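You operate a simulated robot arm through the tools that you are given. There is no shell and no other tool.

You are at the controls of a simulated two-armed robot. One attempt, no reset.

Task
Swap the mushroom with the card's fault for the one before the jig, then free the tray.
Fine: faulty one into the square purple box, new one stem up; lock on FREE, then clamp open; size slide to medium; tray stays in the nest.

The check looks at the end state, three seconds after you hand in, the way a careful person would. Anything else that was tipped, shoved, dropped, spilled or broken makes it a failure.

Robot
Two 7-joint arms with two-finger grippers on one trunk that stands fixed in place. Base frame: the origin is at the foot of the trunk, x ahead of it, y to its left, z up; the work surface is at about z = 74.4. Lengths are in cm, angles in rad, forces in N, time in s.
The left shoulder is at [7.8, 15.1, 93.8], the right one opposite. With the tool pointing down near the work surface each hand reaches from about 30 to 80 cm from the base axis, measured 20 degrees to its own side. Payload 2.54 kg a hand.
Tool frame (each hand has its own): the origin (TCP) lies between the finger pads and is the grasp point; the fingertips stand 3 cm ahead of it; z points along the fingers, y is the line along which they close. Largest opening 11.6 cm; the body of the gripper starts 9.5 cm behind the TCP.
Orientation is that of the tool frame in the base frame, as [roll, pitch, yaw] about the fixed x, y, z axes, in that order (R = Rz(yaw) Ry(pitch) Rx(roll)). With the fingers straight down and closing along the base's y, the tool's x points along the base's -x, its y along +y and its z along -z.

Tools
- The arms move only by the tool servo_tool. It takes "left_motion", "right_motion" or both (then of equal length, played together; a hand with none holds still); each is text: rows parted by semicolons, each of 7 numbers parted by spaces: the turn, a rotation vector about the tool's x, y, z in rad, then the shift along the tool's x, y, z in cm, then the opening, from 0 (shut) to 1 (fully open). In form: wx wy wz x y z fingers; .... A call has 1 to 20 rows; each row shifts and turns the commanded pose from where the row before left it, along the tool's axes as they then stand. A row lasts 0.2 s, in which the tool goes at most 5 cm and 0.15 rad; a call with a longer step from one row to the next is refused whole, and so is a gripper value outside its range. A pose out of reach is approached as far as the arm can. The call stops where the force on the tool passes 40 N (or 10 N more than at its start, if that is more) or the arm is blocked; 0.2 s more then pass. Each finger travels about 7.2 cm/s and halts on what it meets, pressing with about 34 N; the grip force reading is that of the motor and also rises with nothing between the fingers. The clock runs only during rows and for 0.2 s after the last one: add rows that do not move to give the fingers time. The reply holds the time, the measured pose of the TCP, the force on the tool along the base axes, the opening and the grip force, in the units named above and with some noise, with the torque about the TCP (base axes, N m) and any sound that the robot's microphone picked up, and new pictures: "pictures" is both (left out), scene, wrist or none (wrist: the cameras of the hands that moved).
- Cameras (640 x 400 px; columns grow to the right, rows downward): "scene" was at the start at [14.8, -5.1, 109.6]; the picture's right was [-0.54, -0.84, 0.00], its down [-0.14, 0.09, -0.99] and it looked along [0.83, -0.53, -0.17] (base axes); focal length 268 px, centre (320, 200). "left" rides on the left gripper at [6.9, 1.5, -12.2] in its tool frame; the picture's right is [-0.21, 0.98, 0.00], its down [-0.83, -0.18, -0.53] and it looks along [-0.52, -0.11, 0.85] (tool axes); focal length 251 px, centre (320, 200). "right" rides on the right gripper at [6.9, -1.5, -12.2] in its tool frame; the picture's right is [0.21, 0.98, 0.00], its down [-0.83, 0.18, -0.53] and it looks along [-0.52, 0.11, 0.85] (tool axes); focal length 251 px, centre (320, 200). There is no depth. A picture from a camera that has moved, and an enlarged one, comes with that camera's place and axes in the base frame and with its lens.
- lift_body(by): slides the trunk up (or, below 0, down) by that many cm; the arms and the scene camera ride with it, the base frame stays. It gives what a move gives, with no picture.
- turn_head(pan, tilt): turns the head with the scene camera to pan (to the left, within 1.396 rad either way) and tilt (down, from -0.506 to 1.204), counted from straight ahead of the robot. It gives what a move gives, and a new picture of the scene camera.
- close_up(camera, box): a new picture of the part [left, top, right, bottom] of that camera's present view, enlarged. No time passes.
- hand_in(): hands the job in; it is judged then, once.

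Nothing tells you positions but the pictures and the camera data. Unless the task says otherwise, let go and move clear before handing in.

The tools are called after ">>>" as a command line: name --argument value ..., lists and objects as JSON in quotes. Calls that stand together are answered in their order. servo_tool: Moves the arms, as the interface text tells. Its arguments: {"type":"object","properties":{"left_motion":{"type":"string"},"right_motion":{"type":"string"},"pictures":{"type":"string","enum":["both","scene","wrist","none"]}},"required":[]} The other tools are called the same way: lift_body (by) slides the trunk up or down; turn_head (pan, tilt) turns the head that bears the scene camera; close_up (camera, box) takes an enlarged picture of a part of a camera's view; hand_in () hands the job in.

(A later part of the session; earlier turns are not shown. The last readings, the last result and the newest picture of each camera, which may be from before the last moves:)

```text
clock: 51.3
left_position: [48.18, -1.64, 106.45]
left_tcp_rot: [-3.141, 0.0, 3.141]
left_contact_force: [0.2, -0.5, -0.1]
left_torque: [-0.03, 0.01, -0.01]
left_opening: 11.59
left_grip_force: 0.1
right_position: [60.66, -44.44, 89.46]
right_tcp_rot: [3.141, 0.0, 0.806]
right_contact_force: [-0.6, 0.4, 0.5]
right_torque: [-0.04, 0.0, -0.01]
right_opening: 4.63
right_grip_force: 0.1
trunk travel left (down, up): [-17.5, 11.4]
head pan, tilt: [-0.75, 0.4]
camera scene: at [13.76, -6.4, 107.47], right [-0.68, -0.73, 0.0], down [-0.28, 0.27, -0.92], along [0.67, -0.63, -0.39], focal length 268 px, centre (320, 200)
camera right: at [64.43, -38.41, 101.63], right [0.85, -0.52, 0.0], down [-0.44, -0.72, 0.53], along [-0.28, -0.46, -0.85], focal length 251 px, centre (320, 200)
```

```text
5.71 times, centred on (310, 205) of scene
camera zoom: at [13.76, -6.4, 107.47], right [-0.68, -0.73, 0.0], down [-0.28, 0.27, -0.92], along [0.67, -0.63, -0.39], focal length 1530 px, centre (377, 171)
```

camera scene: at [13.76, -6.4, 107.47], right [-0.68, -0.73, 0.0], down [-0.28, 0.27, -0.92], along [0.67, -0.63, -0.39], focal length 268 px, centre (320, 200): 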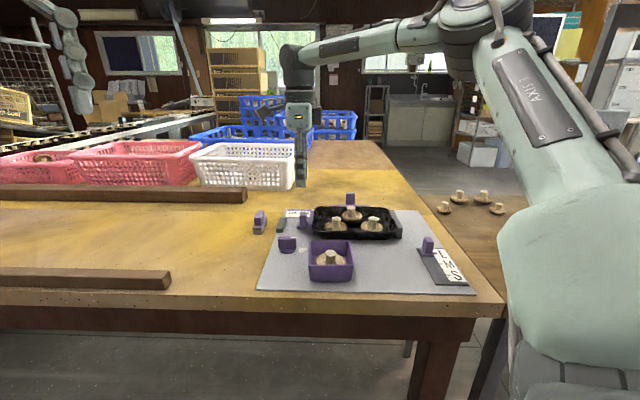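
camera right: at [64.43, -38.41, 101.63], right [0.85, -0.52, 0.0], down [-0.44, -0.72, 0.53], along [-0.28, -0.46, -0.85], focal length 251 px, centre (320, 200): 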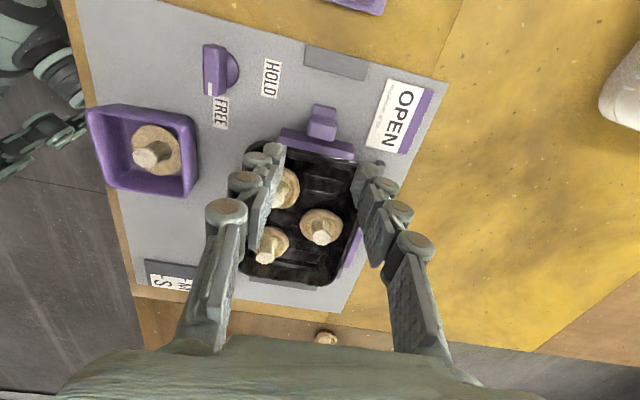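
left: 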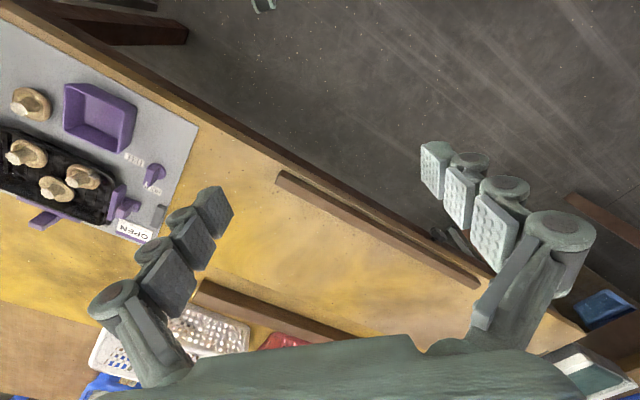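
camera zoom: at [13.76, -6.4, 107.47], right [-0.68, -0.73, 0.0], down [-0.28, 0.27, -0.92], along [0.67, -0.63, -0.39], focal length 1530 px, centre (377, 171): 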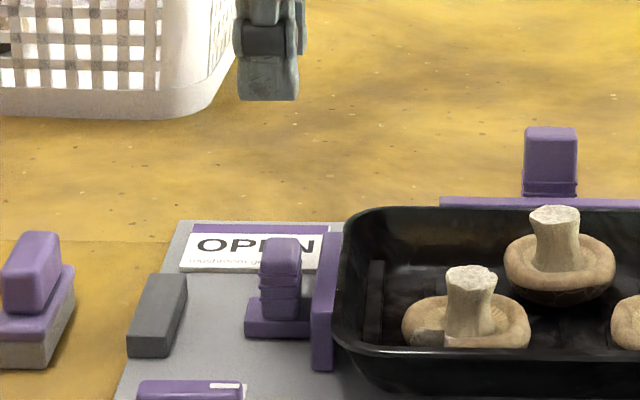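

>>> servo_tool --right_motion "0 0 0 0.7 0 0 0.42; 0 0 0 0 0 3 0.42; 0 0 0 0 0 3 0.42; 0 0 0 0 0 0.8 0.42; 0 0 0 0 0 0 0.42" --pictures "wrist"

>>> close_up --camera "right" --box '[240, 80, 400, 220]'

>>> close_up --camera "scene" --box '[270, 180, 350, 240]'

```text
clock: 52.5
left_position: [48.11, -1.67, 106.34]
left_tcp_rot: [-3.141, -0.002, -3.14]
left_contact_force: [-0.5, 0.4, -0.4]
left_torque: [-0.01, 0.02, -0.01]
left_opening: 11.59
left_grip_force: 0.0
right_position: [61.22, -43.76, 82.67]
right_tcp_rot: [-3.141, 0.001, 0.806]
right_contact_force: [0.5, 0.2, -0.8]
right_torque: [0.0, 0.01, 0.03]
right_opening: 4.89
right_grip_force: 0.0
trunk travel left (down, up): [-17.5, 11.4]
head pan, tilt: [-0.75, 0.4]
camera right: at [64.84, -37.9, 94.82], right [0.85, -0.52, 0.0], down [-0.44, -0.72, 0.53], along [-0.28, -0.46, -0.85], focal length 251 px, centre (320, 200)
```

right: 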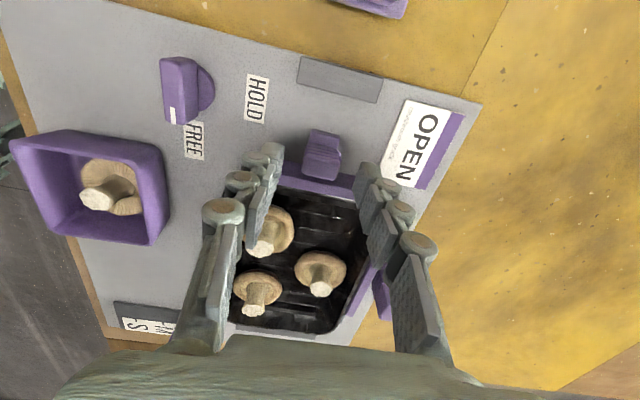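

```text
2.86 times, centred on (320, 150) of right
camera zoom: at [64.84, -37.9, 94.82], right [0.85, -0.52, 0.0], down [-0.44, -0.72, 0.53], along [-0.28, -0.46, -0.85], focal length 718 px, centre (320, 343)
```

zoom: 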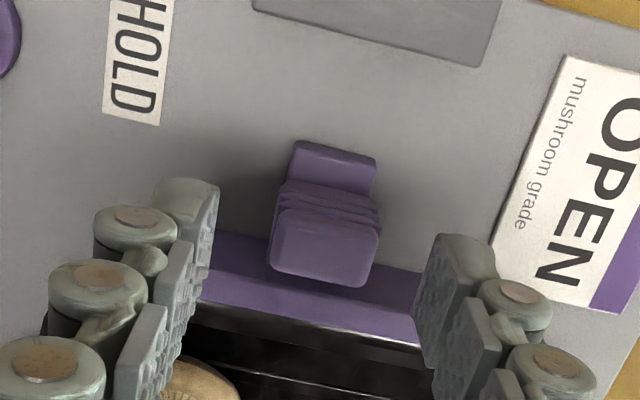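

```text
6.67 times, centred on (310, 210) of scene
camera zoom: at [13.75, -6.39, 107.47], right [-0.68, -0.73, 0.0], down [-0.28, 0.27, -0.92], along [0.67, -0.63, -0.39], focal length 1784 px, centre (387, 133)
```

zoom: 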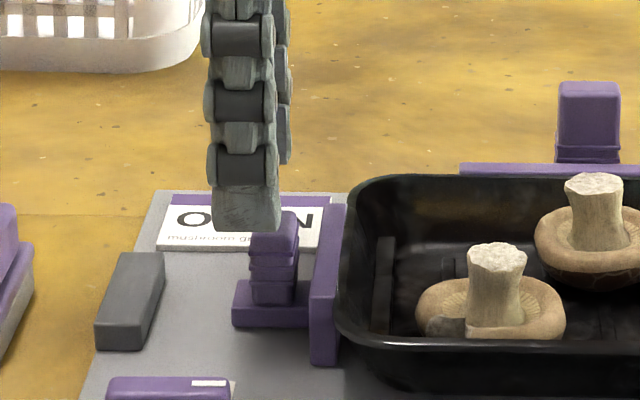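

The scene view shows the fingers about 0.7 cm too far outward from the knob. Correcting inward, then descending.

>>> servo_tool --right_motion "0 0 0 -0.65 0.15 0 0.42; 0 0 0 0 0 0.8 0.42; 0 0 0 0 0 0 0.42" --pictures "wrist"

>>> close_up --camera "scene" --box '[270, 180, 350, 240]'

>>> close_up --camera "right" --box '[240, 80, 400, 220]'

```text
clock: 53.3
left_position: [48.02, -1.62, 106.28]
left_tcp_rot: [-3.141, 0.0, -3.141]
left_contact_force: [-0.5, 1.1, 0.0]
left_torque: [0.0, 0.02, -0.01]
left_opening: 11.57
left_grip_force: 0.0
right_position: [60.77, -44.45, 81.83]
right_tcp_rot: [-3.141, -0.001, 0.806]
right_contact_force: [0.1, 0.6, -0.9]
right_torque: [0.02, 0.02, -0.02]
right_opening: 4.89
right_grip_force: 0.0
trunk travel left (down, up): [-17.5, 11.4]
head pan, tilt: [-0.75, 0.4]
camera right: at [64.49, -38.49, 94.0], right [0.85, -0.52, 0.0], down [-0.44, -0.72, 0.53], along [-0.28, -0.46, -0.85], focal length 251 px, centre (320, 200)
```

right: 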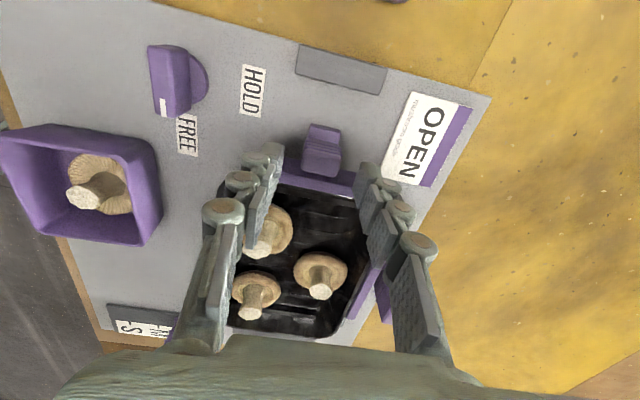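

```text
6.67 times, centred on (310, 210) of scene
camera zoom: at [13.76, -6.39, 107.47], right [-0.68, -0.73, 0.0], down [-0.28, 0.27, -0.92], along [0.67, -0.63, -0.39], focal length 1784 px, centre (387, 133)
```

zoom: 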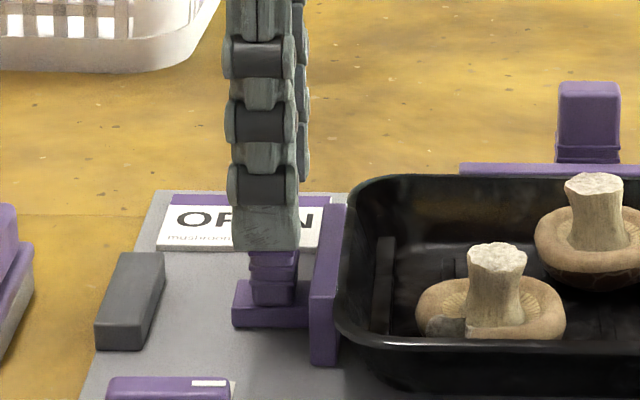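

```text
2.86 times, centred on (320, 150) of right
camera zoom: at [64.49, -38.49, 94.0], right [0.85, -0.52, 0.0], down [-0.44, -0.72, 0.53], along [-0.28, -0.46, -0.85], focal length 718 px, centre (320, 343)
```

zoom: 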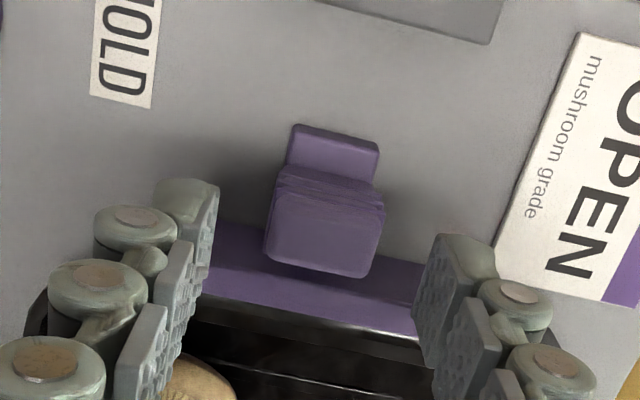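

>>> servo_tool --right_motion "0 0 0 0 0 1.3 0.42; 0 0 0 0 0 1.2 0.42; 0 0 0 0 0 0 0.42" --pictures "none"

>>> close_up --camera "scene" --box '[270, 180, 350, 240]'

>>> close_up --camera "right" --box '[240, 80, 400, 220]'

```text
clock: 54.1
left_position: [48.19, -1.61, 106.33]
left_tcp_rot: [3.141, -0.002, 3.141]
left_contact_force: [0.2, -0.5, -0.2]
left_torque: [0.03, 0.01, -0.01]
left_opening: 11.59
left_grip_force: 0.0
right_position: [60.78, -44.37, 79.35]
right_tcp_rot: [3.141, 0.001, 0.806]
right_contact_force: [-0.4, -0.4, -0.8]
right_torque: [-0.04, -0.04, 0.03]
right_opening: 4.86
right_grip_force: 0.1
trunk travel left (down, up): [-17.5, 11.4]
head pan, tilt: [-0.75, 0.4]
```

```text
6.67 times, centred on (310, 210) of scene
camera zoom: at [13.75, -6.39, 107.47], right [-0.68, -0.73, 0.0], down [-0.28, 0.27, -0.92], along [0.67, -0.63, -0.39], focal length 1784 px, centre (387, 133)
```

zoom: 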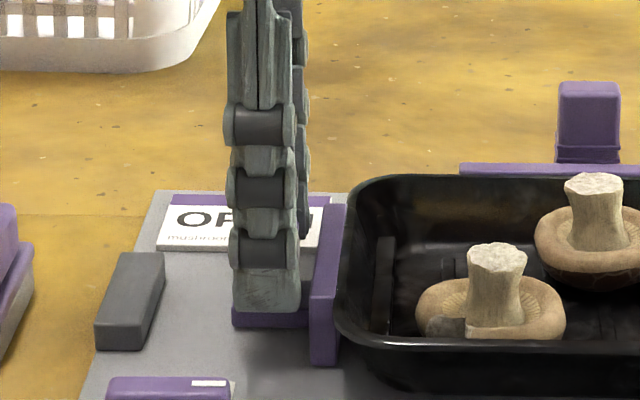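

```text
2.86 times, centred on (320, 150) of right
camera zoom: at [64.49, -38.44, 91.53], right [0.85, -0.52, 0.0], down [-0.44, -0.72, 0.53], along [-0.28, -0.46, -0.85], focal length 718 px, centre (320, 343)
```

zoom: 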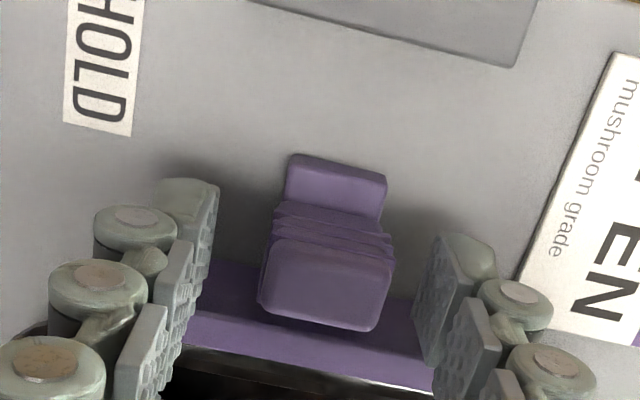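

Positioned around the knob with clearance to the jaw. Closing the grip.

>>> servo_tool --right_motion "0 0 0 0 0 0 0.25; 0 0 0 0 0 0 0.12; 0 0 0 0 0 0 0; 0 0 0 0 0 0 0" --pictures "none"

>>> close_up --camera "right" --box '[240, 80, 400, 220]'

```text
clock: 55.1
left_position: [48.17, -1.74, 106.26]
left_tcp_rot: [-3.141, 0.0, -3.141]
left_contact_force: [-0.8, -0.3, 0.6]
left_torque: [0.02, 0.01, 0.0]
left_opening: 11.61
left_grip_force: 0.1
right_position: [60.89, -44.51, 79.35]
right_tcp_rot: [3.14, 0.0, 0.805]
right_contact_force: [6.5, -5.7, 1.4]
right_torque: [-0.29, -0.17, -0.66]
right_opening: 2.53
right_grip_force: 44.8
trunk travel left (down, up): [-17.5, 11.4]
head pan, tilt: [-0.75, 0.4]
```

```text
2.86 times, centred on (320, 150) of right
camera zoom: at [64.55, -38.54, 91.54], right [0.85, -0.52, 0.0], down [-0.44, -0.72, 0.53], along [-0.28, -0.46, -0.85], focal length 718 px, centre (320, 343)
```

zoom: 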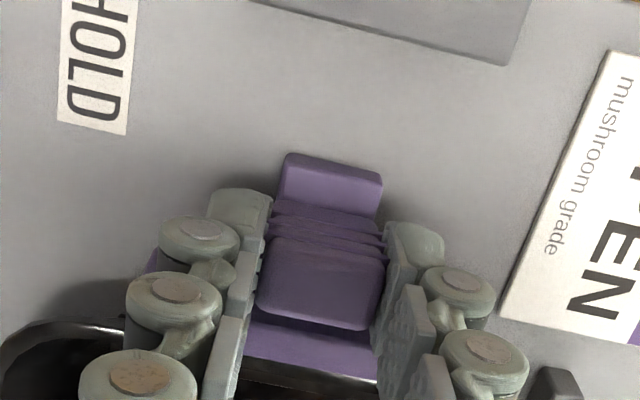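

>>> servo_tool --right_motion "0 0 0.03 0 0.12 0 0; 0 0 0 0.25 0 0 0; 0 0 0 0.25 0 0 0; 0 0 0 0.25 0 0 0; 0 0 0 0 0 0 0" --pictures "none"

>>> close_up --camera "scene" --box '[270, 180, 350, 240]'

>>> close_up --camera "right" --box '[240, 80, 400, 220]'

```text
clock: 56.3
left_position: [48.08, -1.7, 106.36]
left_tcp_rot: [3.141, 0.0, 3.141]
left_contact_force: [0.4, -0.1, 0.7]
left_torque: [-0.01, 0.01, -0.02]
left_opening: 11.59
left_grip_force: 0.1
right_position: [61.35, -44.0, 79.36]
right_tcp_rot: [3.141, -0.001, 0.778]
right_contact_force: [1.3, -0.9, 3.1]
right_torque: [-0.09, 0.06, 0.29]
right_opening: 2.52
right_grip_force: 45.0
trunk travel left (down, up): [-17.5, 11.4]
head pan, tilt: [-0.75, 0.4]
```

```text
6.67 times, centred on (310, 210) of scene
camera zoom: at [13.74, -6.39, 107.47], right [-0.68, -0.73, 0.0], down [-0.28, 0.27, -0.92], along [0.67, -0.63, -0.39], focal length 1784 px, centre (387, 133)
```

zoom: 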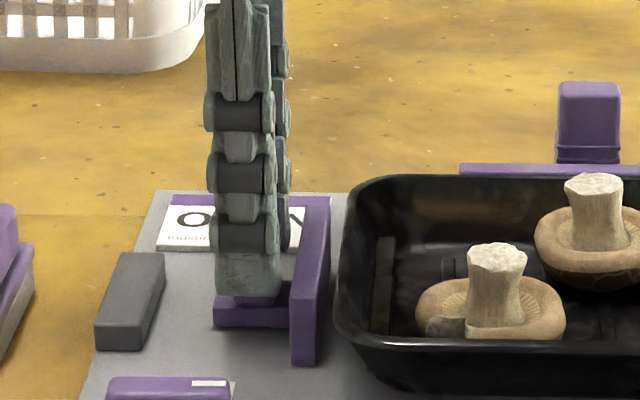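

```text
2.86 times, centred on (320, 150) of right
camera zoom: at [65.29, -38.13, 91.54], right [0.84, -0.55, 0.0], down [-0.46, -0.71, 0.53], along [-0.29, -0.45, -0.85], focal length 718 px, centre (320, 343)
```

zoom: 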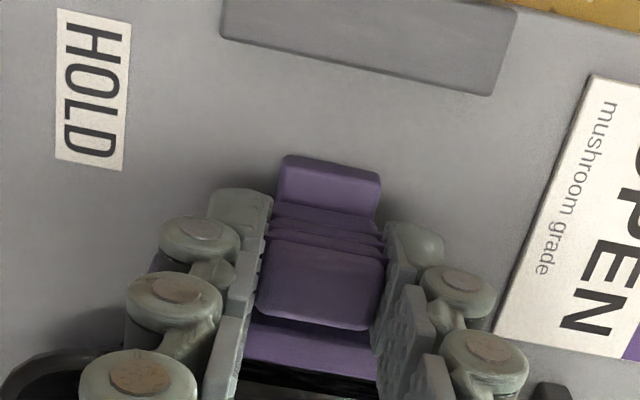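

The clamp slides freely away from the tray. Continuing to its stop.

>>> servo_tool --right_motion "0 0 0 0.25 0 0 0; 0 0 0 0.25 0 0 0; 0 0 0 0.25 0 0 0; 0 0 0 0.25 0 0 0; 0 0 0 0 0 0 0" --pictures "none"

>>> servo_tool --right_motion "0 0 0 0.25 0 0 0; 0 0 0 0.2 0 0 0; 0 0 0 0.2 0 0 0; 0 0 0 0 0 0 0" --pictures "none"

>>> close_up --camera "scene" --box '[270, 180, 350, 240]'

>>> close_up --camera "right" --box '[240, 80, 400, 220]'

```text
clock: 57.5
left_position: [48.02, -1.6, 106.36]
left_tcp_rot: [3.14, 0.0, 3.14]
left_contact_force: [-0.8, -0.2, 0.3]
left_torque: [-0.02, 0.02, 0.0]
left_opening: 11.58
left_grip_force: 0.1
right_position: [62.08, -43.24, 79.36]
right_tcp_rot: [3.141, 0.001, 0.776]
right_contact_force: [-0.9, 0.8, 3.1]
right_torque: [-0.01, 0.16, 0.27]
right_opening: 2.52
right_grip_force: 45.3
trunk travel left (down, up): [-17.5, 11.4]
head pan, tilt: [-0.75, 0.4]
```

```text
clock: 58.5
left_position: [48.1, -1.62, 106.3]
left_tcp_rot: [-3.14, 0.0, 3.141]
left_contact_force: [1.0, 0.2, 0.4]
left_torque: [0.0, -0.03, -0.02]
left_opening: 11.62
left_grip_force: 0.2
right_position: [62.56, -42.83, 79.28]
right_tcp_rot: [-3.141, 0.0, 0.777]
right_contact_force: [-4.9, 3.5, 1.5]
right_torque: [-0.07, 0.28, 0.32]
right_opening: 2.53
right_grip_force: 44.9
trunk travel left (down, up): [-17.5, 11.4]
head pan, tilt: [-0.75, 0.4]
```

```text
6.67 times, centred on (310, 210) of scene
camera zoom: at [13.72, -6.36, 107.48], right [-0.68, -0.73, 0.0], down [-0.28, 0.26, -0.92], along [0.67, -0.63, -0.39], focal length 1784 px, centre (387, 133)
```

zoom: 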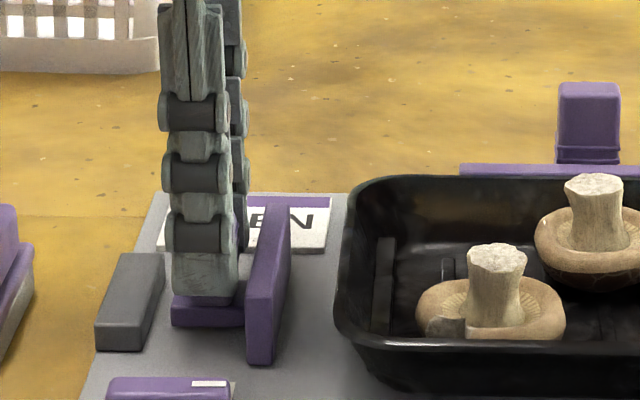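

```text
2.86 times, centred on (320, 150) of right
camera zoom: at [66.43, -36.99, 91.54], right [0.84, -0.55, 0.0], down [-0.46, -0.71, 0.53], along [-0.29, -0.45, -0.85], focal length 718 px, centre (320, 343)
```

zoom: 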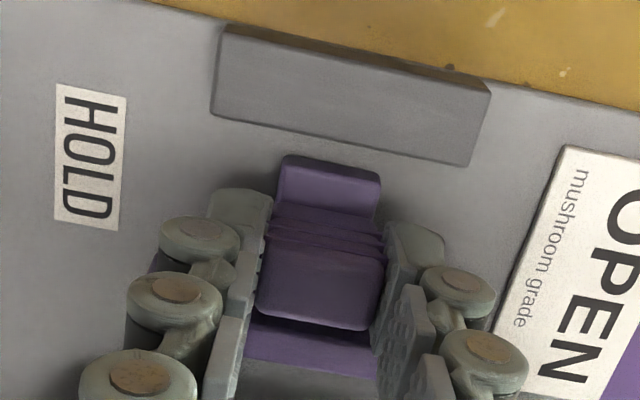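

>>> servo_tool --right_motion "0 0 0 0.2 -0.08 0 0; 0 0 0 0.2 -0.08 0 0; 0 0 0 0 0 0 0" --pictures "none"

>>> servo_tool --right_motion "0 0 0 0.2 0 0 0; 0 0 0 0.2 0 0 0; 0 0 0 0 0 0 0" --pictures "none"

>>> close_up --camera "scene" --box '[270, 180, 350, 240]'

>>> close_up --camera "right" --box '[240, 80, 400, 220]'

```text
clock: 59.3
left_position: [48.08, -1.84, 106.41]
left_tcp_rot: [-3.141, 0.003, 3.141]
left_contact_force: [0.4, 0.8, -0.2]
left_torque: [-0.03, -0.03, -0.05]
left_opening: 11.59
left_grip_force: 0.1
right_position: [62.66, -42.73, 79.39]
right_tcp_rot: [3.14, 0.001, 0.775]
right_contact_force: [-10.5, -10.7, 3.5]
right_torque: [0.31, -0.28, 0.38]
right_opening: 2.51
right_grip_force: 45.4
trunk travel left (down, up): [-17.5, 11.4]
head pan, tilt: [-0.75, 0.4]
```

```text
clock: 60.1
left_position: [48.14, -1.72, 106.36]
left_tcp_rot: [3.14, 0.001, -3.141]
left_contact_force: [-0.2, -0.6, 0.4]
left_torque: [0.01, 0.0, 0.0]
left_opening: 11.6
left_grip_force: 0.0
right_position: [62.72, -42.57, 79.28]
right_tcp_rot: [3.14, 0.004, 0.774]
right_contact_force: [-19.2, -26.0, 6.7]
right_torque: [-0.68, 0.54, 0.33]
right_opening: 2.55
right_grip_force: 45.3
trunk travel left (down, up): [-17.5, 11.4]
head pan, tilt: [-0.75, 0.4]
```

```text
6.67 times, centred on (310, 210) of scene
camera zoom: at [13.58, -6.51, 107.49], right [-0.68, -0.73, 0.0], down [-0.28, 0.27, -0.92], along [0.67, -0.63, -0.39], focal length 1784 px, centre (387, 133)
```

zoom: 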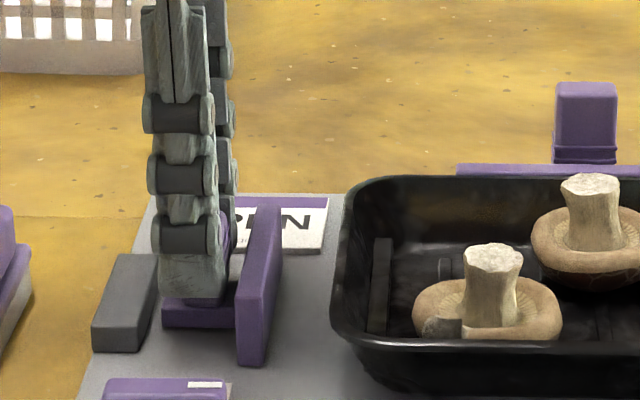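

```text
2.86 times, centred on (320, 150) of right
camera zoom: at [66.73, -36.66, 91.46], right [0.84, -0.55, 0.0], down [-0.46, -0.7, 0.54], along [-0.3, -0.45, -0.84], focal length 718 px, centre (320, 343)
```

zoom: 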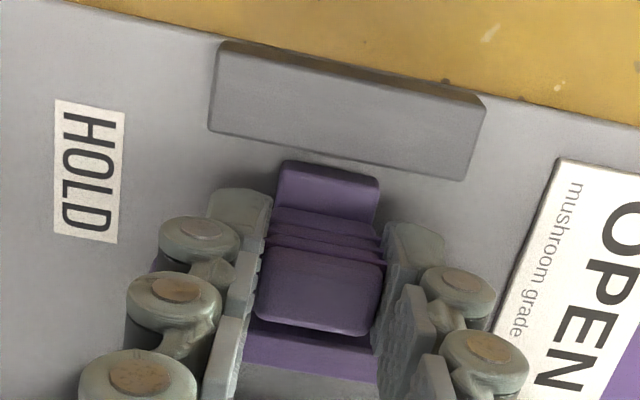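

The clamp has hit its end stop (32 N, no more motion). Relieving the force, releasing and rising.

>>> servo_tool --right_motion "0 0 0 -0.2 0 0 0; 0 0 0 -0.2 0 0 0; 0 0 0 0 0 0 0" --pictures "none"

>>> servo_tool --right_motion "0 0 0 0 0 0 0.3; 0 0 0 0 0 0 0.42; 0 0 0 0 0 0 0.42; 0 0 0 0 0 -2 0.42; 0 0 0 0 0 -4 0.42; 0 0 0 0 0 -4 0.42; 0 0 0 0 0 0 0.42" --pictures "both"

>>> close_up --camera "scene" --box '[250, 180, 430, 290]'

```text
clock: 60.9
left_position: [48.07, -1.79, 106.25]
left_tcp_rot: [3.141, 0.0, 3.141]
left_contact_force: [0.4, -0.3, 0.1]
left_torque: [-0.01, 0.01, 0.03]
left_opening: 11.61
left_grip_force: 0.0
right_position: [62.69, -42.56, 79.3]
right_tcp_rot: [3.139, 0.001, 0.779]
right_contact_force: [-3.4, -16.8, 3.4]
right_torque: [-1.27, 0.76, 0.32]
right_opening: 2.51
right_grip_force: 44.8
trunk travel left (down, up): [-17.5, 11.4]
head pan, tilt: [-0.75, 0.4]
```

```text
clock: 62.5
left_position: [48.11, -1.65, 106.15]
left_tcp_rot: [-3.14, 0.0, -3.14]
left_contact_force: [0.4, -0.5, -0.6]
left_torque: [-0.03, 0.01, 0.0]
left_opening: 11.59
left_grip_force: 0.0
right_position: [62.79, -42.5, 89.35]
right_tcp_rot: [3.141, -0.001, 0.777]
right_contact_force: [-0.5, -1.0, 0.6]
right_torque: [-0.01, -0.01, -0.02]
right_opening: 4.87
right_grip_force: 0.1
trunk travel left (down, up): [-17.5, 11.4]
head pan, tilt: [-0.75, 0.4]
camera scene: at [13.76, -6.39, 107.47], right [-0.68, -0.73, 0.0], down [-0.28, 0.27, -0.92], along [0.67, -0.63, -0.39], focal length 268 px, centre (320, 200)
camera right: at [66.73, -36.64, 101.52], right [0.84, -0.55, 0.0], down [-0.46, -0.71, 0.53], along [-0.29, -0.45, -0.85], focal length 251 px, centre (320, 200)
```

scene: 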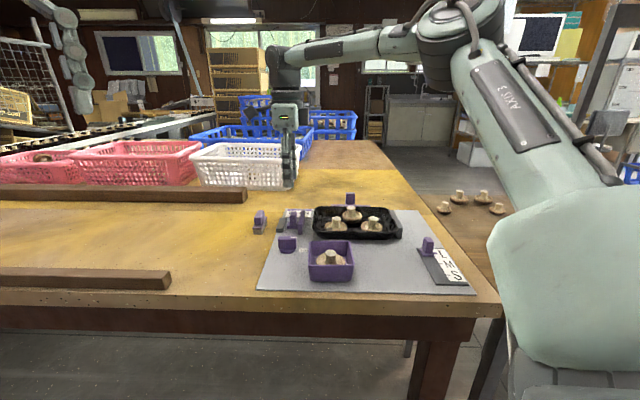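
right: 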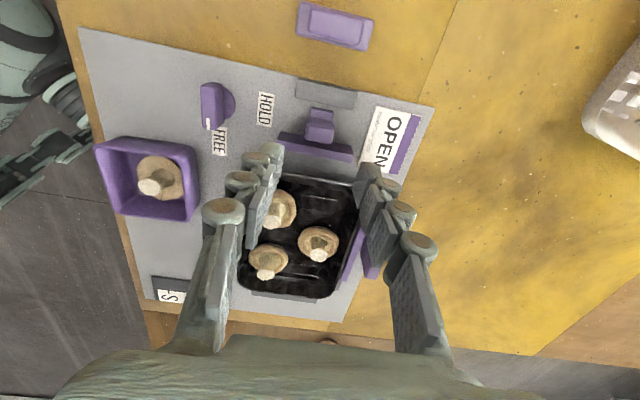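

```text
3.56 times, centred on (340, 235) of scene
camera zoom: at [13.76, -6.39, 107.47], right [-0.68, -0.73, 0.0], down [-0.28, 0.27, -0.92], along [0.67, -0.63, -0.39], focal length 952 px, centre (249, 76)
```

zoom: 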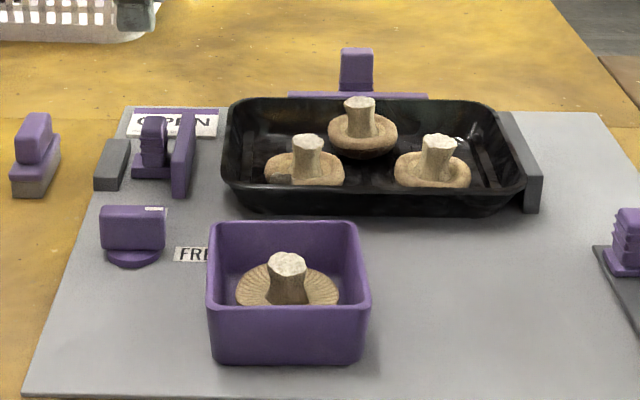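

Clamp is open and the tray undisturbed. Next I'll turn back and take a good look at the far-side purple bar before doing the size slide.

>>> servo_tool --right_motion "0 0 -0.145 0 0 -0.5 0.42; 0 0 -0.145 0 0 -0.5 0.42; 0 0 -0.145 0 0 -0.5 0.42; 0 0 -0.145 0 0 -0.5 0.42; 0 0 -0.145 0 0 0 0.42; 0 0 -0.145 0 0 0 0.42; 0 0 -0.145 0 0 0 0.42; 0 0 -0.145 0 0 0 0.42; 0 0 -0.145 0 0 0 0.42; 0 0 -0.145 0 0 0 0.42; 0 0 -0.15 0 0 0 0.42; 0 0 0 0 -4 0 0.42; 0 0 0 0 -4 0 0.42; 0 0 0 0 -4 0 0.42; 0 0 0 0 -4 0 0.42; 0 0 0 0 0 0 0.42" --pictures "wrist"

>>> close_up --camera "right" --box '[230, 60, 420, 200]'

```text
clock: 65.9
left_position: [48.0, -1.69, 106.27]
left_tcp_rot: [3.141, 0.0, -3.141]
left_contact_force: [0.2, 1.7, 0.1]
left_torque: [0.02, -0.01, -0.05]
left_opening: 11.58
left_grip_force: 0.1
right_position: [51.55, -53.92, 91.28]
right_tcp_rot: [-3.142, 0.0, 2.376]
right_contact_force: [-0.2, -0.7, 0.3]
right_torque: [0.01, 0.01, 0.0]
right_opening: 4.86
right_grip_force: 0.1
trunk travel left (down, up): [-17.5, 11.4]
head pan, tilt: [-0.75, 0.4]
camera right: at [45.59, -50.4, 103.5], right [0.52, 0.85, 0.0], down [0.72, -0.44, 0.53], along [0.46, -0.28, -0.85], focal length 251 px, centre (320, 200)
```

right: 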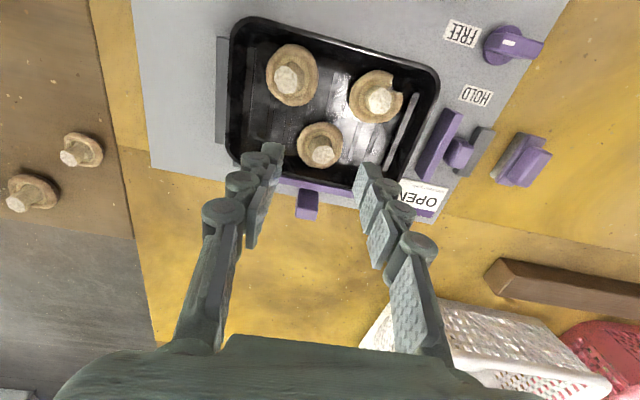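

```text
2.86 times, centred on (325, 130) of right
camera zoom: at [45.59, -50.4, 103.5], right [0.52, 0.85, 0.0], down [0.72, -0.44, 0.53], along [0.46, -0.28, -0.85], focal length 718 px, centre (306, 400)
```

zoom: 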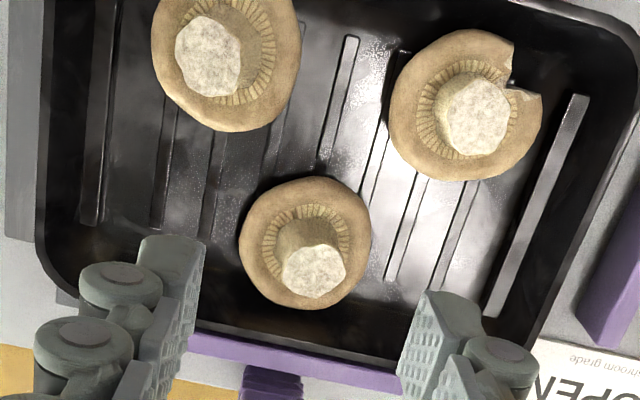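

The far-side bar isn't retaining the tray (no opposing fence), so I leave it alone. Now over to the size slide.

>>> servo_tool --right_motion "0 0 0 2.52 -2.72 0 0.42; 0 0 0 2.52 -2.72 0 0.42; 0 0 0 2.52 -2.72 0 0.42; 0 0 0 2.52 -2.72 0 0.42; 0 0 0 2.52 -2.72 0 0.42; 0 0 0 0 0 0 0.42" --pictures "both"

>>> close_up --camera "right" --box '[230, 50, 410, 190]'

>>> close_up --camera "scene" --box '[400, 210, 490, 290]'

```text
clock: 67.3
left_position: [48.25, -1.74, 106.27]
left_tcp_rot: [-3.141, 0.001, 3.14]
left_contact_force: [1.0, -0.3, -0.5]
left_torque: [0.01, -0.04, 0.03]
left_opening: 11.58
left_grip_force: 0.0
right_position: [33.15, -55.14, 91.1]
right_tcp_rot: [3.14, -0.001, 2.377]
right_contact_force: [-0.7, -0.5, -0.2]
right_torque: [-0.03, 0.0, -0.03]
right_opening: 4.87
right_grip_force: 0.1
trunk travel left (down, up): [-17.5, 11.4]
head pan, tilt: [-0.75, 0.4]
camera scene: at [13.77, -6.42, 107.45], right [-0.68, -0.73, 0.0], down [-0.28, 0.27, -0.92], along [0.67, -0.63, -0.39], focal length 268 px, centre (320, 200)
camera right: at [27.19, -51.47, 103.39], right [0.52, 0.85, 0.0], down [0.72, -0.44, 0.53], along [0.45, -0.28, -0.85], focal length 251 px, centre (320, 200)
```

scene: 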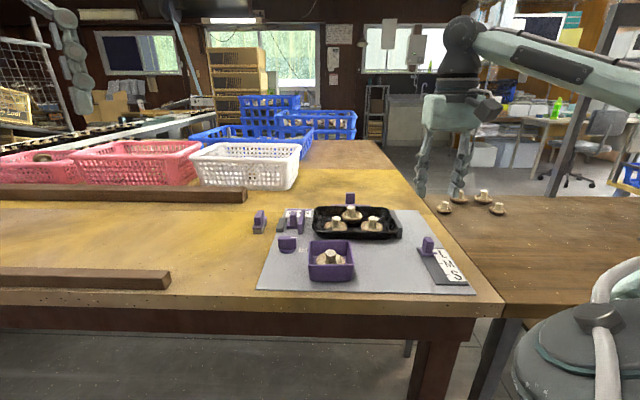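
right: 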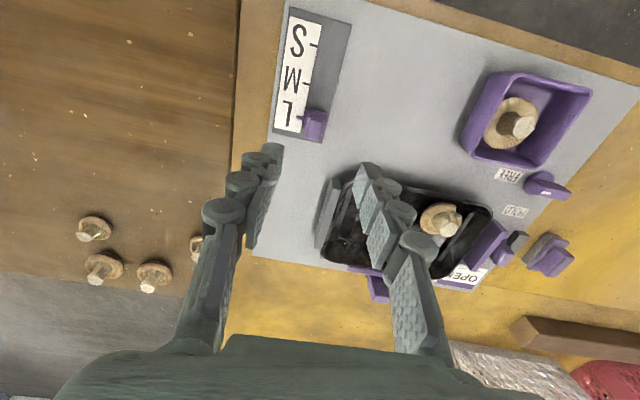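

```text
2.86 times, centred on (320, 120) of right
camera zoom: at [27.19, -51.47, 103.39], right [0.52, 0.85, 0.0], down [0.72, -0.44, 0.53], along [0.45, -0.28, -0.85], focal length 718 px, centre (320, 429)
```

zoom: 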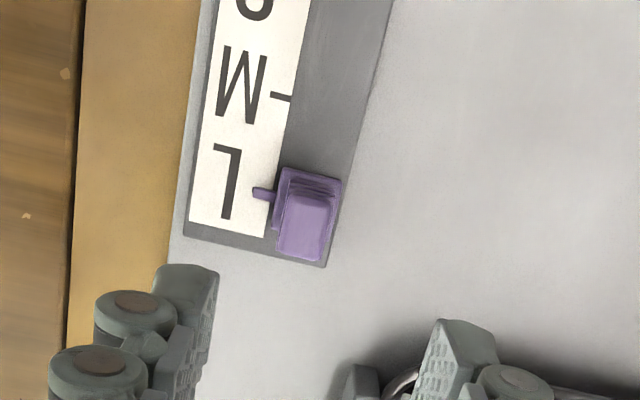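

```text
5.00 times, centred on (445, 250) of scene
camera zoom: at [13.77, -6.42, 107.45], right [-0.68, -0.73, 0.0], down [-0.28, 0.27, -0.92], along [0.67, -0.63, -0.39], focal length 1338 px, centre (-305, -50)
```

zoom: 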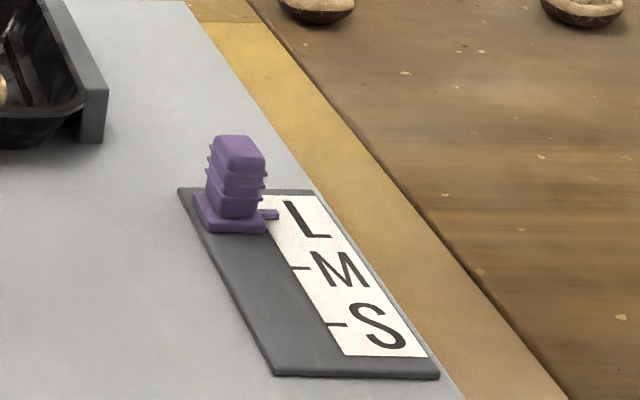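

>>> servo_tool --right_motion "0 0 0 -0.25 -0.3 3 0.42; 0 0 0 0 0 3 0.42; 0 0 0 0 0 3 0.42; 0 0 0 0 0 0 0.42" --pictures "wrist"

>>> close_up --camera "right" --box '[240, 80, 400, 220]'

>>> close_up --camera "scene" --box '[400, 210, 490, 290]'

```text
clock: 68.3
left_position: [48.15, -1.68, 106.3]
left_tcp_rot: [3.141, 0.0, -3.141]
left_contact_force: [0.1, -0.9, 0.3]
left_torque: [0.03, 0.04, 0.0]
left_opening: 11.6
left_grip_force: 0.0
right_position: [32.96, -55.48, 82.18]
right_tcp_rot: [3.141, 0.001, 2.377]
right_contact_force: [-0.2, -0.3, -0.3]
right_torque: [0.0, 0.02, 0.0]
right_opening: 4.86
right_grip_force: 0.1
trunk travel left (down, up): [-17.5, 11.4]
head pan, tilt: [-0.75, 0.4]
camera right: at [27.08, -51.79, 94.4], right [0.52, 0.85, 0.0], down [0.72, -0.44, 0.53], along [0.46, -0.28, -0.85], focal length 251 px, centre (320, 200)
```

right: 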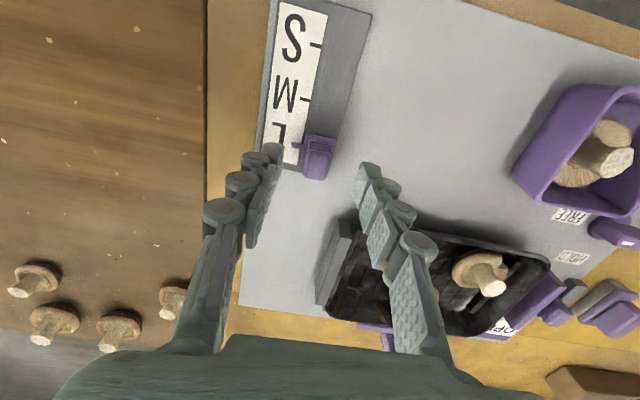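

```text
2.86 times, centred on (320, 150) of right
camera zoom: at [27.08, -51.79, 94.4], right [0.52, 0.85, 0.0], down [0.72, -0.44, 0.53], along [0.46, -0.28, -0.85], focal length 718 px, centre (320, 343)
```

zoom: 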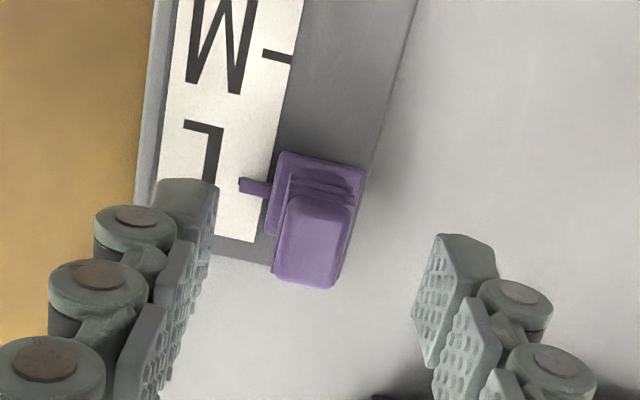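

```text
5.00 times, centred on (445, 250) of scene
camera zoom: at [13.76, -6.4, 107.47], right [-0.68, -0.73, 0.0], down [-0.28, 0.27, -0.92], along [0.67, -0.63, -0.39], focal length 1338 px, centre (-305, -50)
```

zoom: 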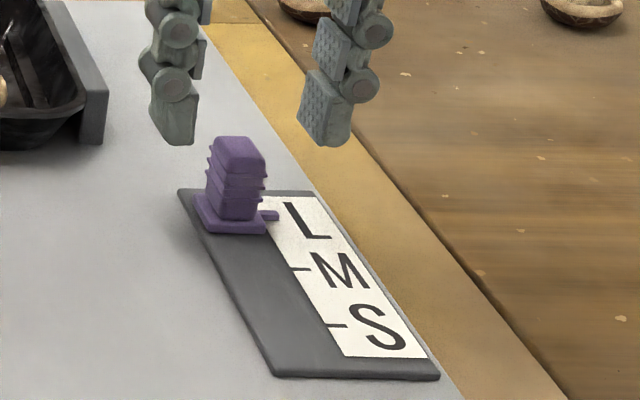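

>>> servo_tool --right_motion "0 0 0 -0.1 -0.1 1.4 0.42; 0 0 0 0 0 1.3 0.42; 0 0 0 0 0 0 0.42" --pictures "none"

>>> close_up --camera "scene" --box '[400, 210, 490, 290]'

>>> close_up --camera "right" --box '[240, 80, 400, 220]'

```text
clock: 69.1
left_position: [48.13, -1.73, 106.28]
left_tcp_rot: [-3.141, 0.0, 3.141]
left_contact_force: [0.2, -0.5, -0.5]
left_torque: [-0.01, -0.02, -0.04]
left_opening: 11.57
left_grip_force: 0.0
right_position: [33.12, -55.69, 79.6]
right_tcp_rot: [3.141, 0.0, 2.377]
right_contact_force: [-0.9, 0.2, 0.0]
right_torque: [0.02, 0.0, 0.01]
right_opening: 4.88
right_grip_force: 0.1
trunk travel left (down, up): [-17.5, 11.4]
head pan, tilt: [-0.75, 0.4]
```

```text
5.00 times, centred on (445, 250) of scene
camera zoom: at [13.76, -6.39, 107.47], right [-0.68, -0.73, 0.0], down [-0.28, 0.27, -0.92], along [0.67, -0.63, -0.39], focal length 1338 px, centre (-305, -50)
```

zoom: 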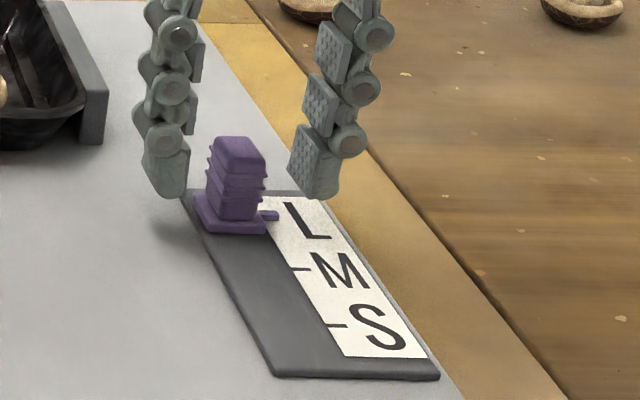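

```text
2.86 times, centred on (320, 150) of right
camera zoom: at [27.13, -51.99, 91.76], right [0.52, 0.85, 0.0], down [0.72, -0.44, 0.53], along [0.46, -0.28, -0.85], focal length 718 px, centre (320, 343)
```

zoom: 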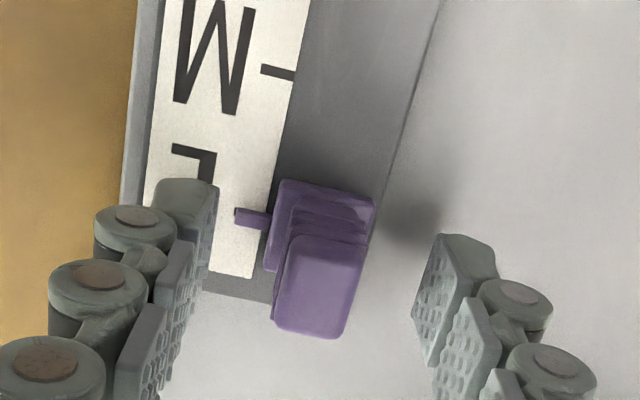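

>>> servo_tool --right_motion "0 0 0 0.3 0 0.1 0.42; 0 0 0 0 0 0 0.25; 0 0 0 0 0 0 0.12; 0 0 0 0 0 0 0; 0 0 0 0 0 0 0" --pictures "none"

>>> close_up --camera "scene" --box '[400, 210, 490, 290]'

>>> close_up --camera "right" --box '[240, 80, 400, 220]'

```text
clock: 70.3
left_position: [48.22, -1.59, 106.3]
left_tcp_rot: [3.14, 0.001, 3.141]
left_contact_force: [0.1, 1.0, 0.3]
left_torque: [-0.01, -0.03, 0.0]
left_opening: 11.62
left_grip_force: 0.1
right_position: [32.99, -55.51, 79.47]
right_tcp_rot: [-3.14, 0.0, 2.376]
right_contact_force: [0.9, 2.1, -2.8]
right_torque: [-0.05, -0.19, -0.57]
right_opening: 1.57
right_grip_force: 41.3
trunk travel left (down, up): [-17.5, 11.4]
head pan, tilt: [-0.75, 0.4]
```

```text
5.00 times, centred on (445, 250) of scene
camera zoom: at [13.76, -6.4, 107.47], right [-0.68, -0.73, 0.0], down [-0.28, 0.27, -0.92], along [0.67, -0.63, -0.39], focal length 1338 px, centre (-305, -50)
```

zoom: 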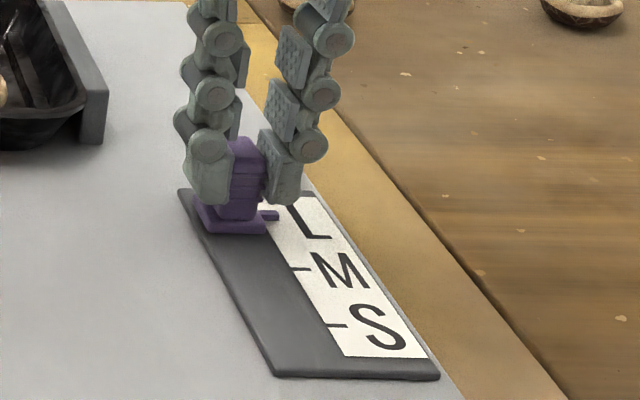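

```text
2.86 times, centred on (320, 150) of right
camera zoom: at [26.93, -51.78, 91.69], right [0.52, 0.85, 0.0], down [0.72, -0.44, 0.53], along [0.46, -0.28, -0.85], focal length 718 px, centre (320, 343)
```

zoom: 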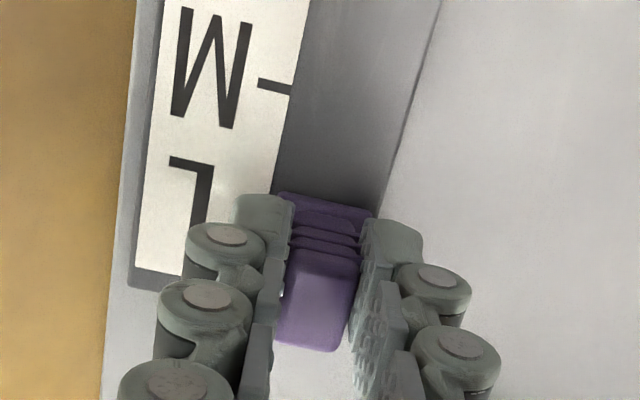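

Knob gripped. Sliding toward M in two stages.

>>> servo_tool --right_motion "0 0 0.03 0 0 0 0; 0 0 0 0.4 0 0 0; 0 0 0 0.4 0 0 0; 0 0 0 0.4 0 0 0; 0 0 0 0.4 0 0 0; 0 0 0 0 0 0 0" --pictures "none"

>>> close_up --camera "scene" --box '[400, 210, 490, 290]'

>>> close_up --camera "right" --box '[240, 80, 400, 220]'

```text
clock: 71.7
left_position: [48.09, -1.88, 106.23]
left_tcp_rot: [3.142, -0.001, 3.141]
left_contact_force: [0.4, -0.1, -0.4]
left_torque: [-0.01, -0.02, 0.02]
left_opening: 11.61
left_grip_force: 0.1
right_position: [31.9, -54.15, 79.53]
right_tcp_rot: [3.141, 0.001, 2.348]
right_contact_force: [1.4, 1.1, -4.1]
right_torque: [-0.56, -0.71, 0.33]
right_opening: 1.54
right_grip_force: 41.1
trunk travel left (down, up): [-17.5, 11.4]
head pan, tilt: [-0.75, 0.4]
```

```text
5.00 times, centred on (445, 250) of scene
camera zoom: at [13.77, -6.41, 107.46], right [-0.68, -0.73, 0.0], down [-0.28, 0.27, -0.92], along [0.67, -0.63, -0.39], focal length 1338 px, centre (-305, -50)
```

zoom: 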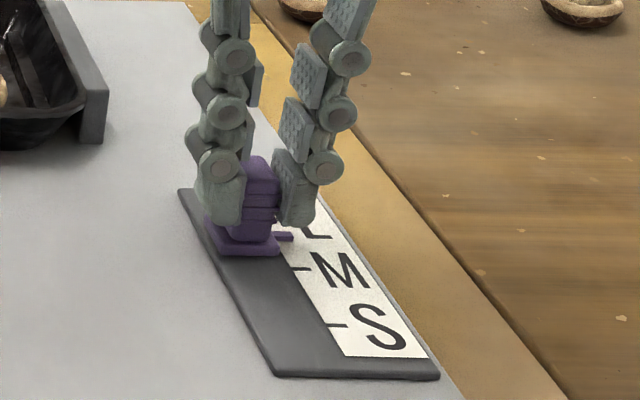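

```text
2.86 times, centred on (320, 150) of right
camera zoom: at [25.94, -50.5, 91.68], right [0.55, 0.84, 0.0], down [0.71, -0.46, 0.53], along [0.45, -0.29, -0.85], focal length 718 px, centre (320, 343)
```

zoom: 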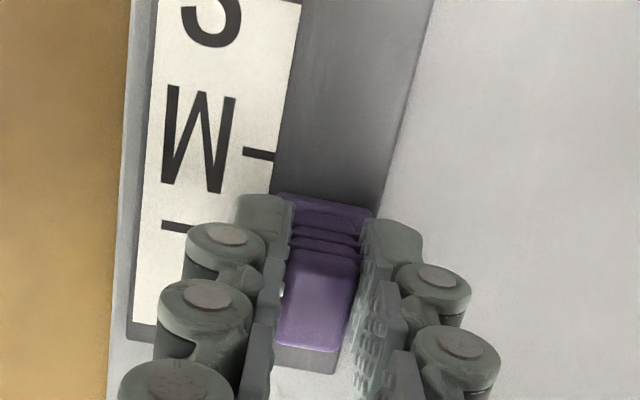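

>>> servo_tool --right_motion "0 0 0 0.4 0 0 0; 0 0 0 0.4 0 0 0; 0 0 0 0.3 0 0 0; 0 0 0 0 0 0 0" --pictures "none"

>>> close_up --camera "scene" --box '[415, 225, 475, 285]'

>>> close_up --camera "right" --box '[240, 80, 400, 220]'

```text
clock: 72.7
left_position: [48.19, -1.7, 106.2]
left_tcp_rot: [-3.141, 0.0, -3.141]
left_contact_force: [0.0, -0.3, -0.5]
left_torque: [0.0, 0.01, -0.01]
left_opening: 11.59
left_grip_force: 0.0
right_position: [31.13, -53.55, 79.5]
right_tcp_rot: [3.141, 0.0, 2.348]
right_contact_force: [2.4, 0.9, -0.9]
right_torque: [-0.14, -0.16, 0.34]
right_opening: 1.54
right_grip_force: 40.9
trunk travel left (down, up): [-17.5, 11.4]
head pan, tilt: [-0.75, 0.4]
```

```text
6.67 times, centred on (445, 255) of scene
camera zoom: at [13.77, -6.39, 107.47], right [-0.68, -0.73, 0.0], down [-0.28, 0.27, -0.92], along [0.67, -0.63, -0.39], focal length 1784 px, centre (-513, -167)
```

zoom: 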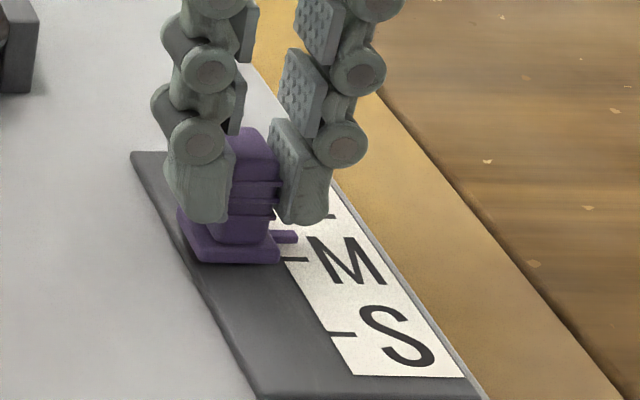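

```text
2.86 times, centred on (320, 150) of right
camera zoom: at [25.17, -49.71, 91.68], right [0.55, 0.84, 0.0], down [0.71, -0.46, 0.53], along [0.45, -0.29, -0.85], focal length 718 px, centre (320, 343)
```

zoom: 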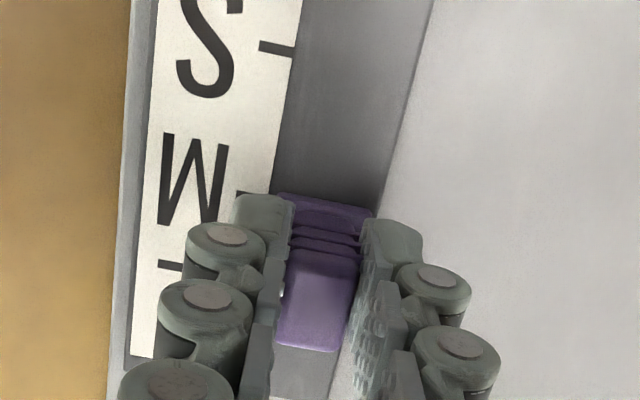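

M tick is about 0.67 cm ahead of the pointer (pitch ≈3.4 cm). Final move.

>>> servo_tool --right_motion "0 0 0 0.35 0 0 0; 0 0 0 0.32 0 0 0; 0 0 0 0 0 0 0; 0 0 0 0 0 0 0" --pictures "none"

>>> close_up --camera "scene" --box '[415, 225, 475, 285]'

>>> close_up --camera "right" --box '[240, 80, 400, 220]'

```text
clock: 73.7
left_position: [48.13, -1.69, 106.27]
left_tcp_rot: [3.141, -0.001, -3.141]
left_contact_force: [-0.1, -0.5, 0.7]
left_torque: [0.0, -0.02, 0.02]
left_opening: 11.6
left_grip_force: 0.1
right_position: [30.54, -52.87, 79.49]
right_tcp_rot: [-3.141, 0.0, 2.345]
right_contact_force: [0.2, 0.1, 0.9]
right_torque: [0.08, 0.1, 0.32]
right_opening: 1.52
right_grip_force: 41.1
trunk travel left (down, up): [-17.5, 11.4]
head pan, tilt: [-0.75, 0.4]
```

```text
6.67 times, centred on (445, 255) of scene
camera zoom: at [13.75, -6.38, 107.47], right [-0.68, -0.73, 0.0], down [-0.28, 0.27, -0.92], along [0.67, -0.63, -0.39], focal length 1784 px, centre (-513, -167)
```

zoom: 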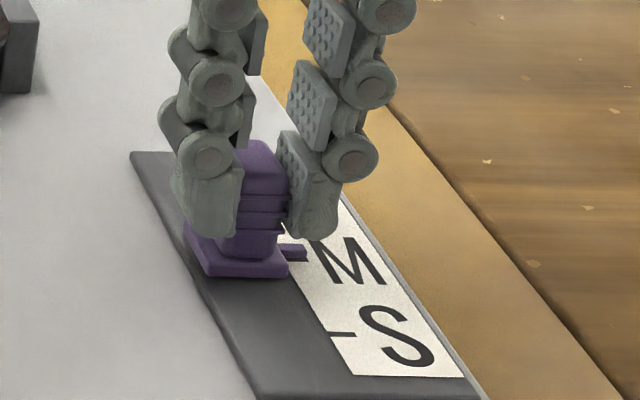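

```text
2.86 times, centred on (320, 150) of right
camera zoom: at [24.67, -49.22, 91.68], right [0.55, 0.84, 0.0], down [0.71, -0.46, 0.53], along [0.45, -0.29, -0.85], focal length 718 px, centre (320, 343)
```

zoom: 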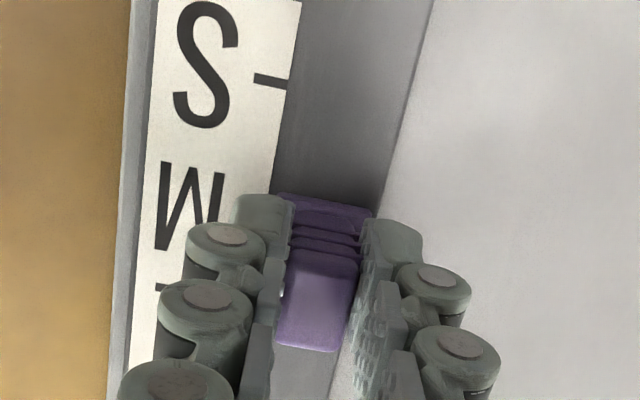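

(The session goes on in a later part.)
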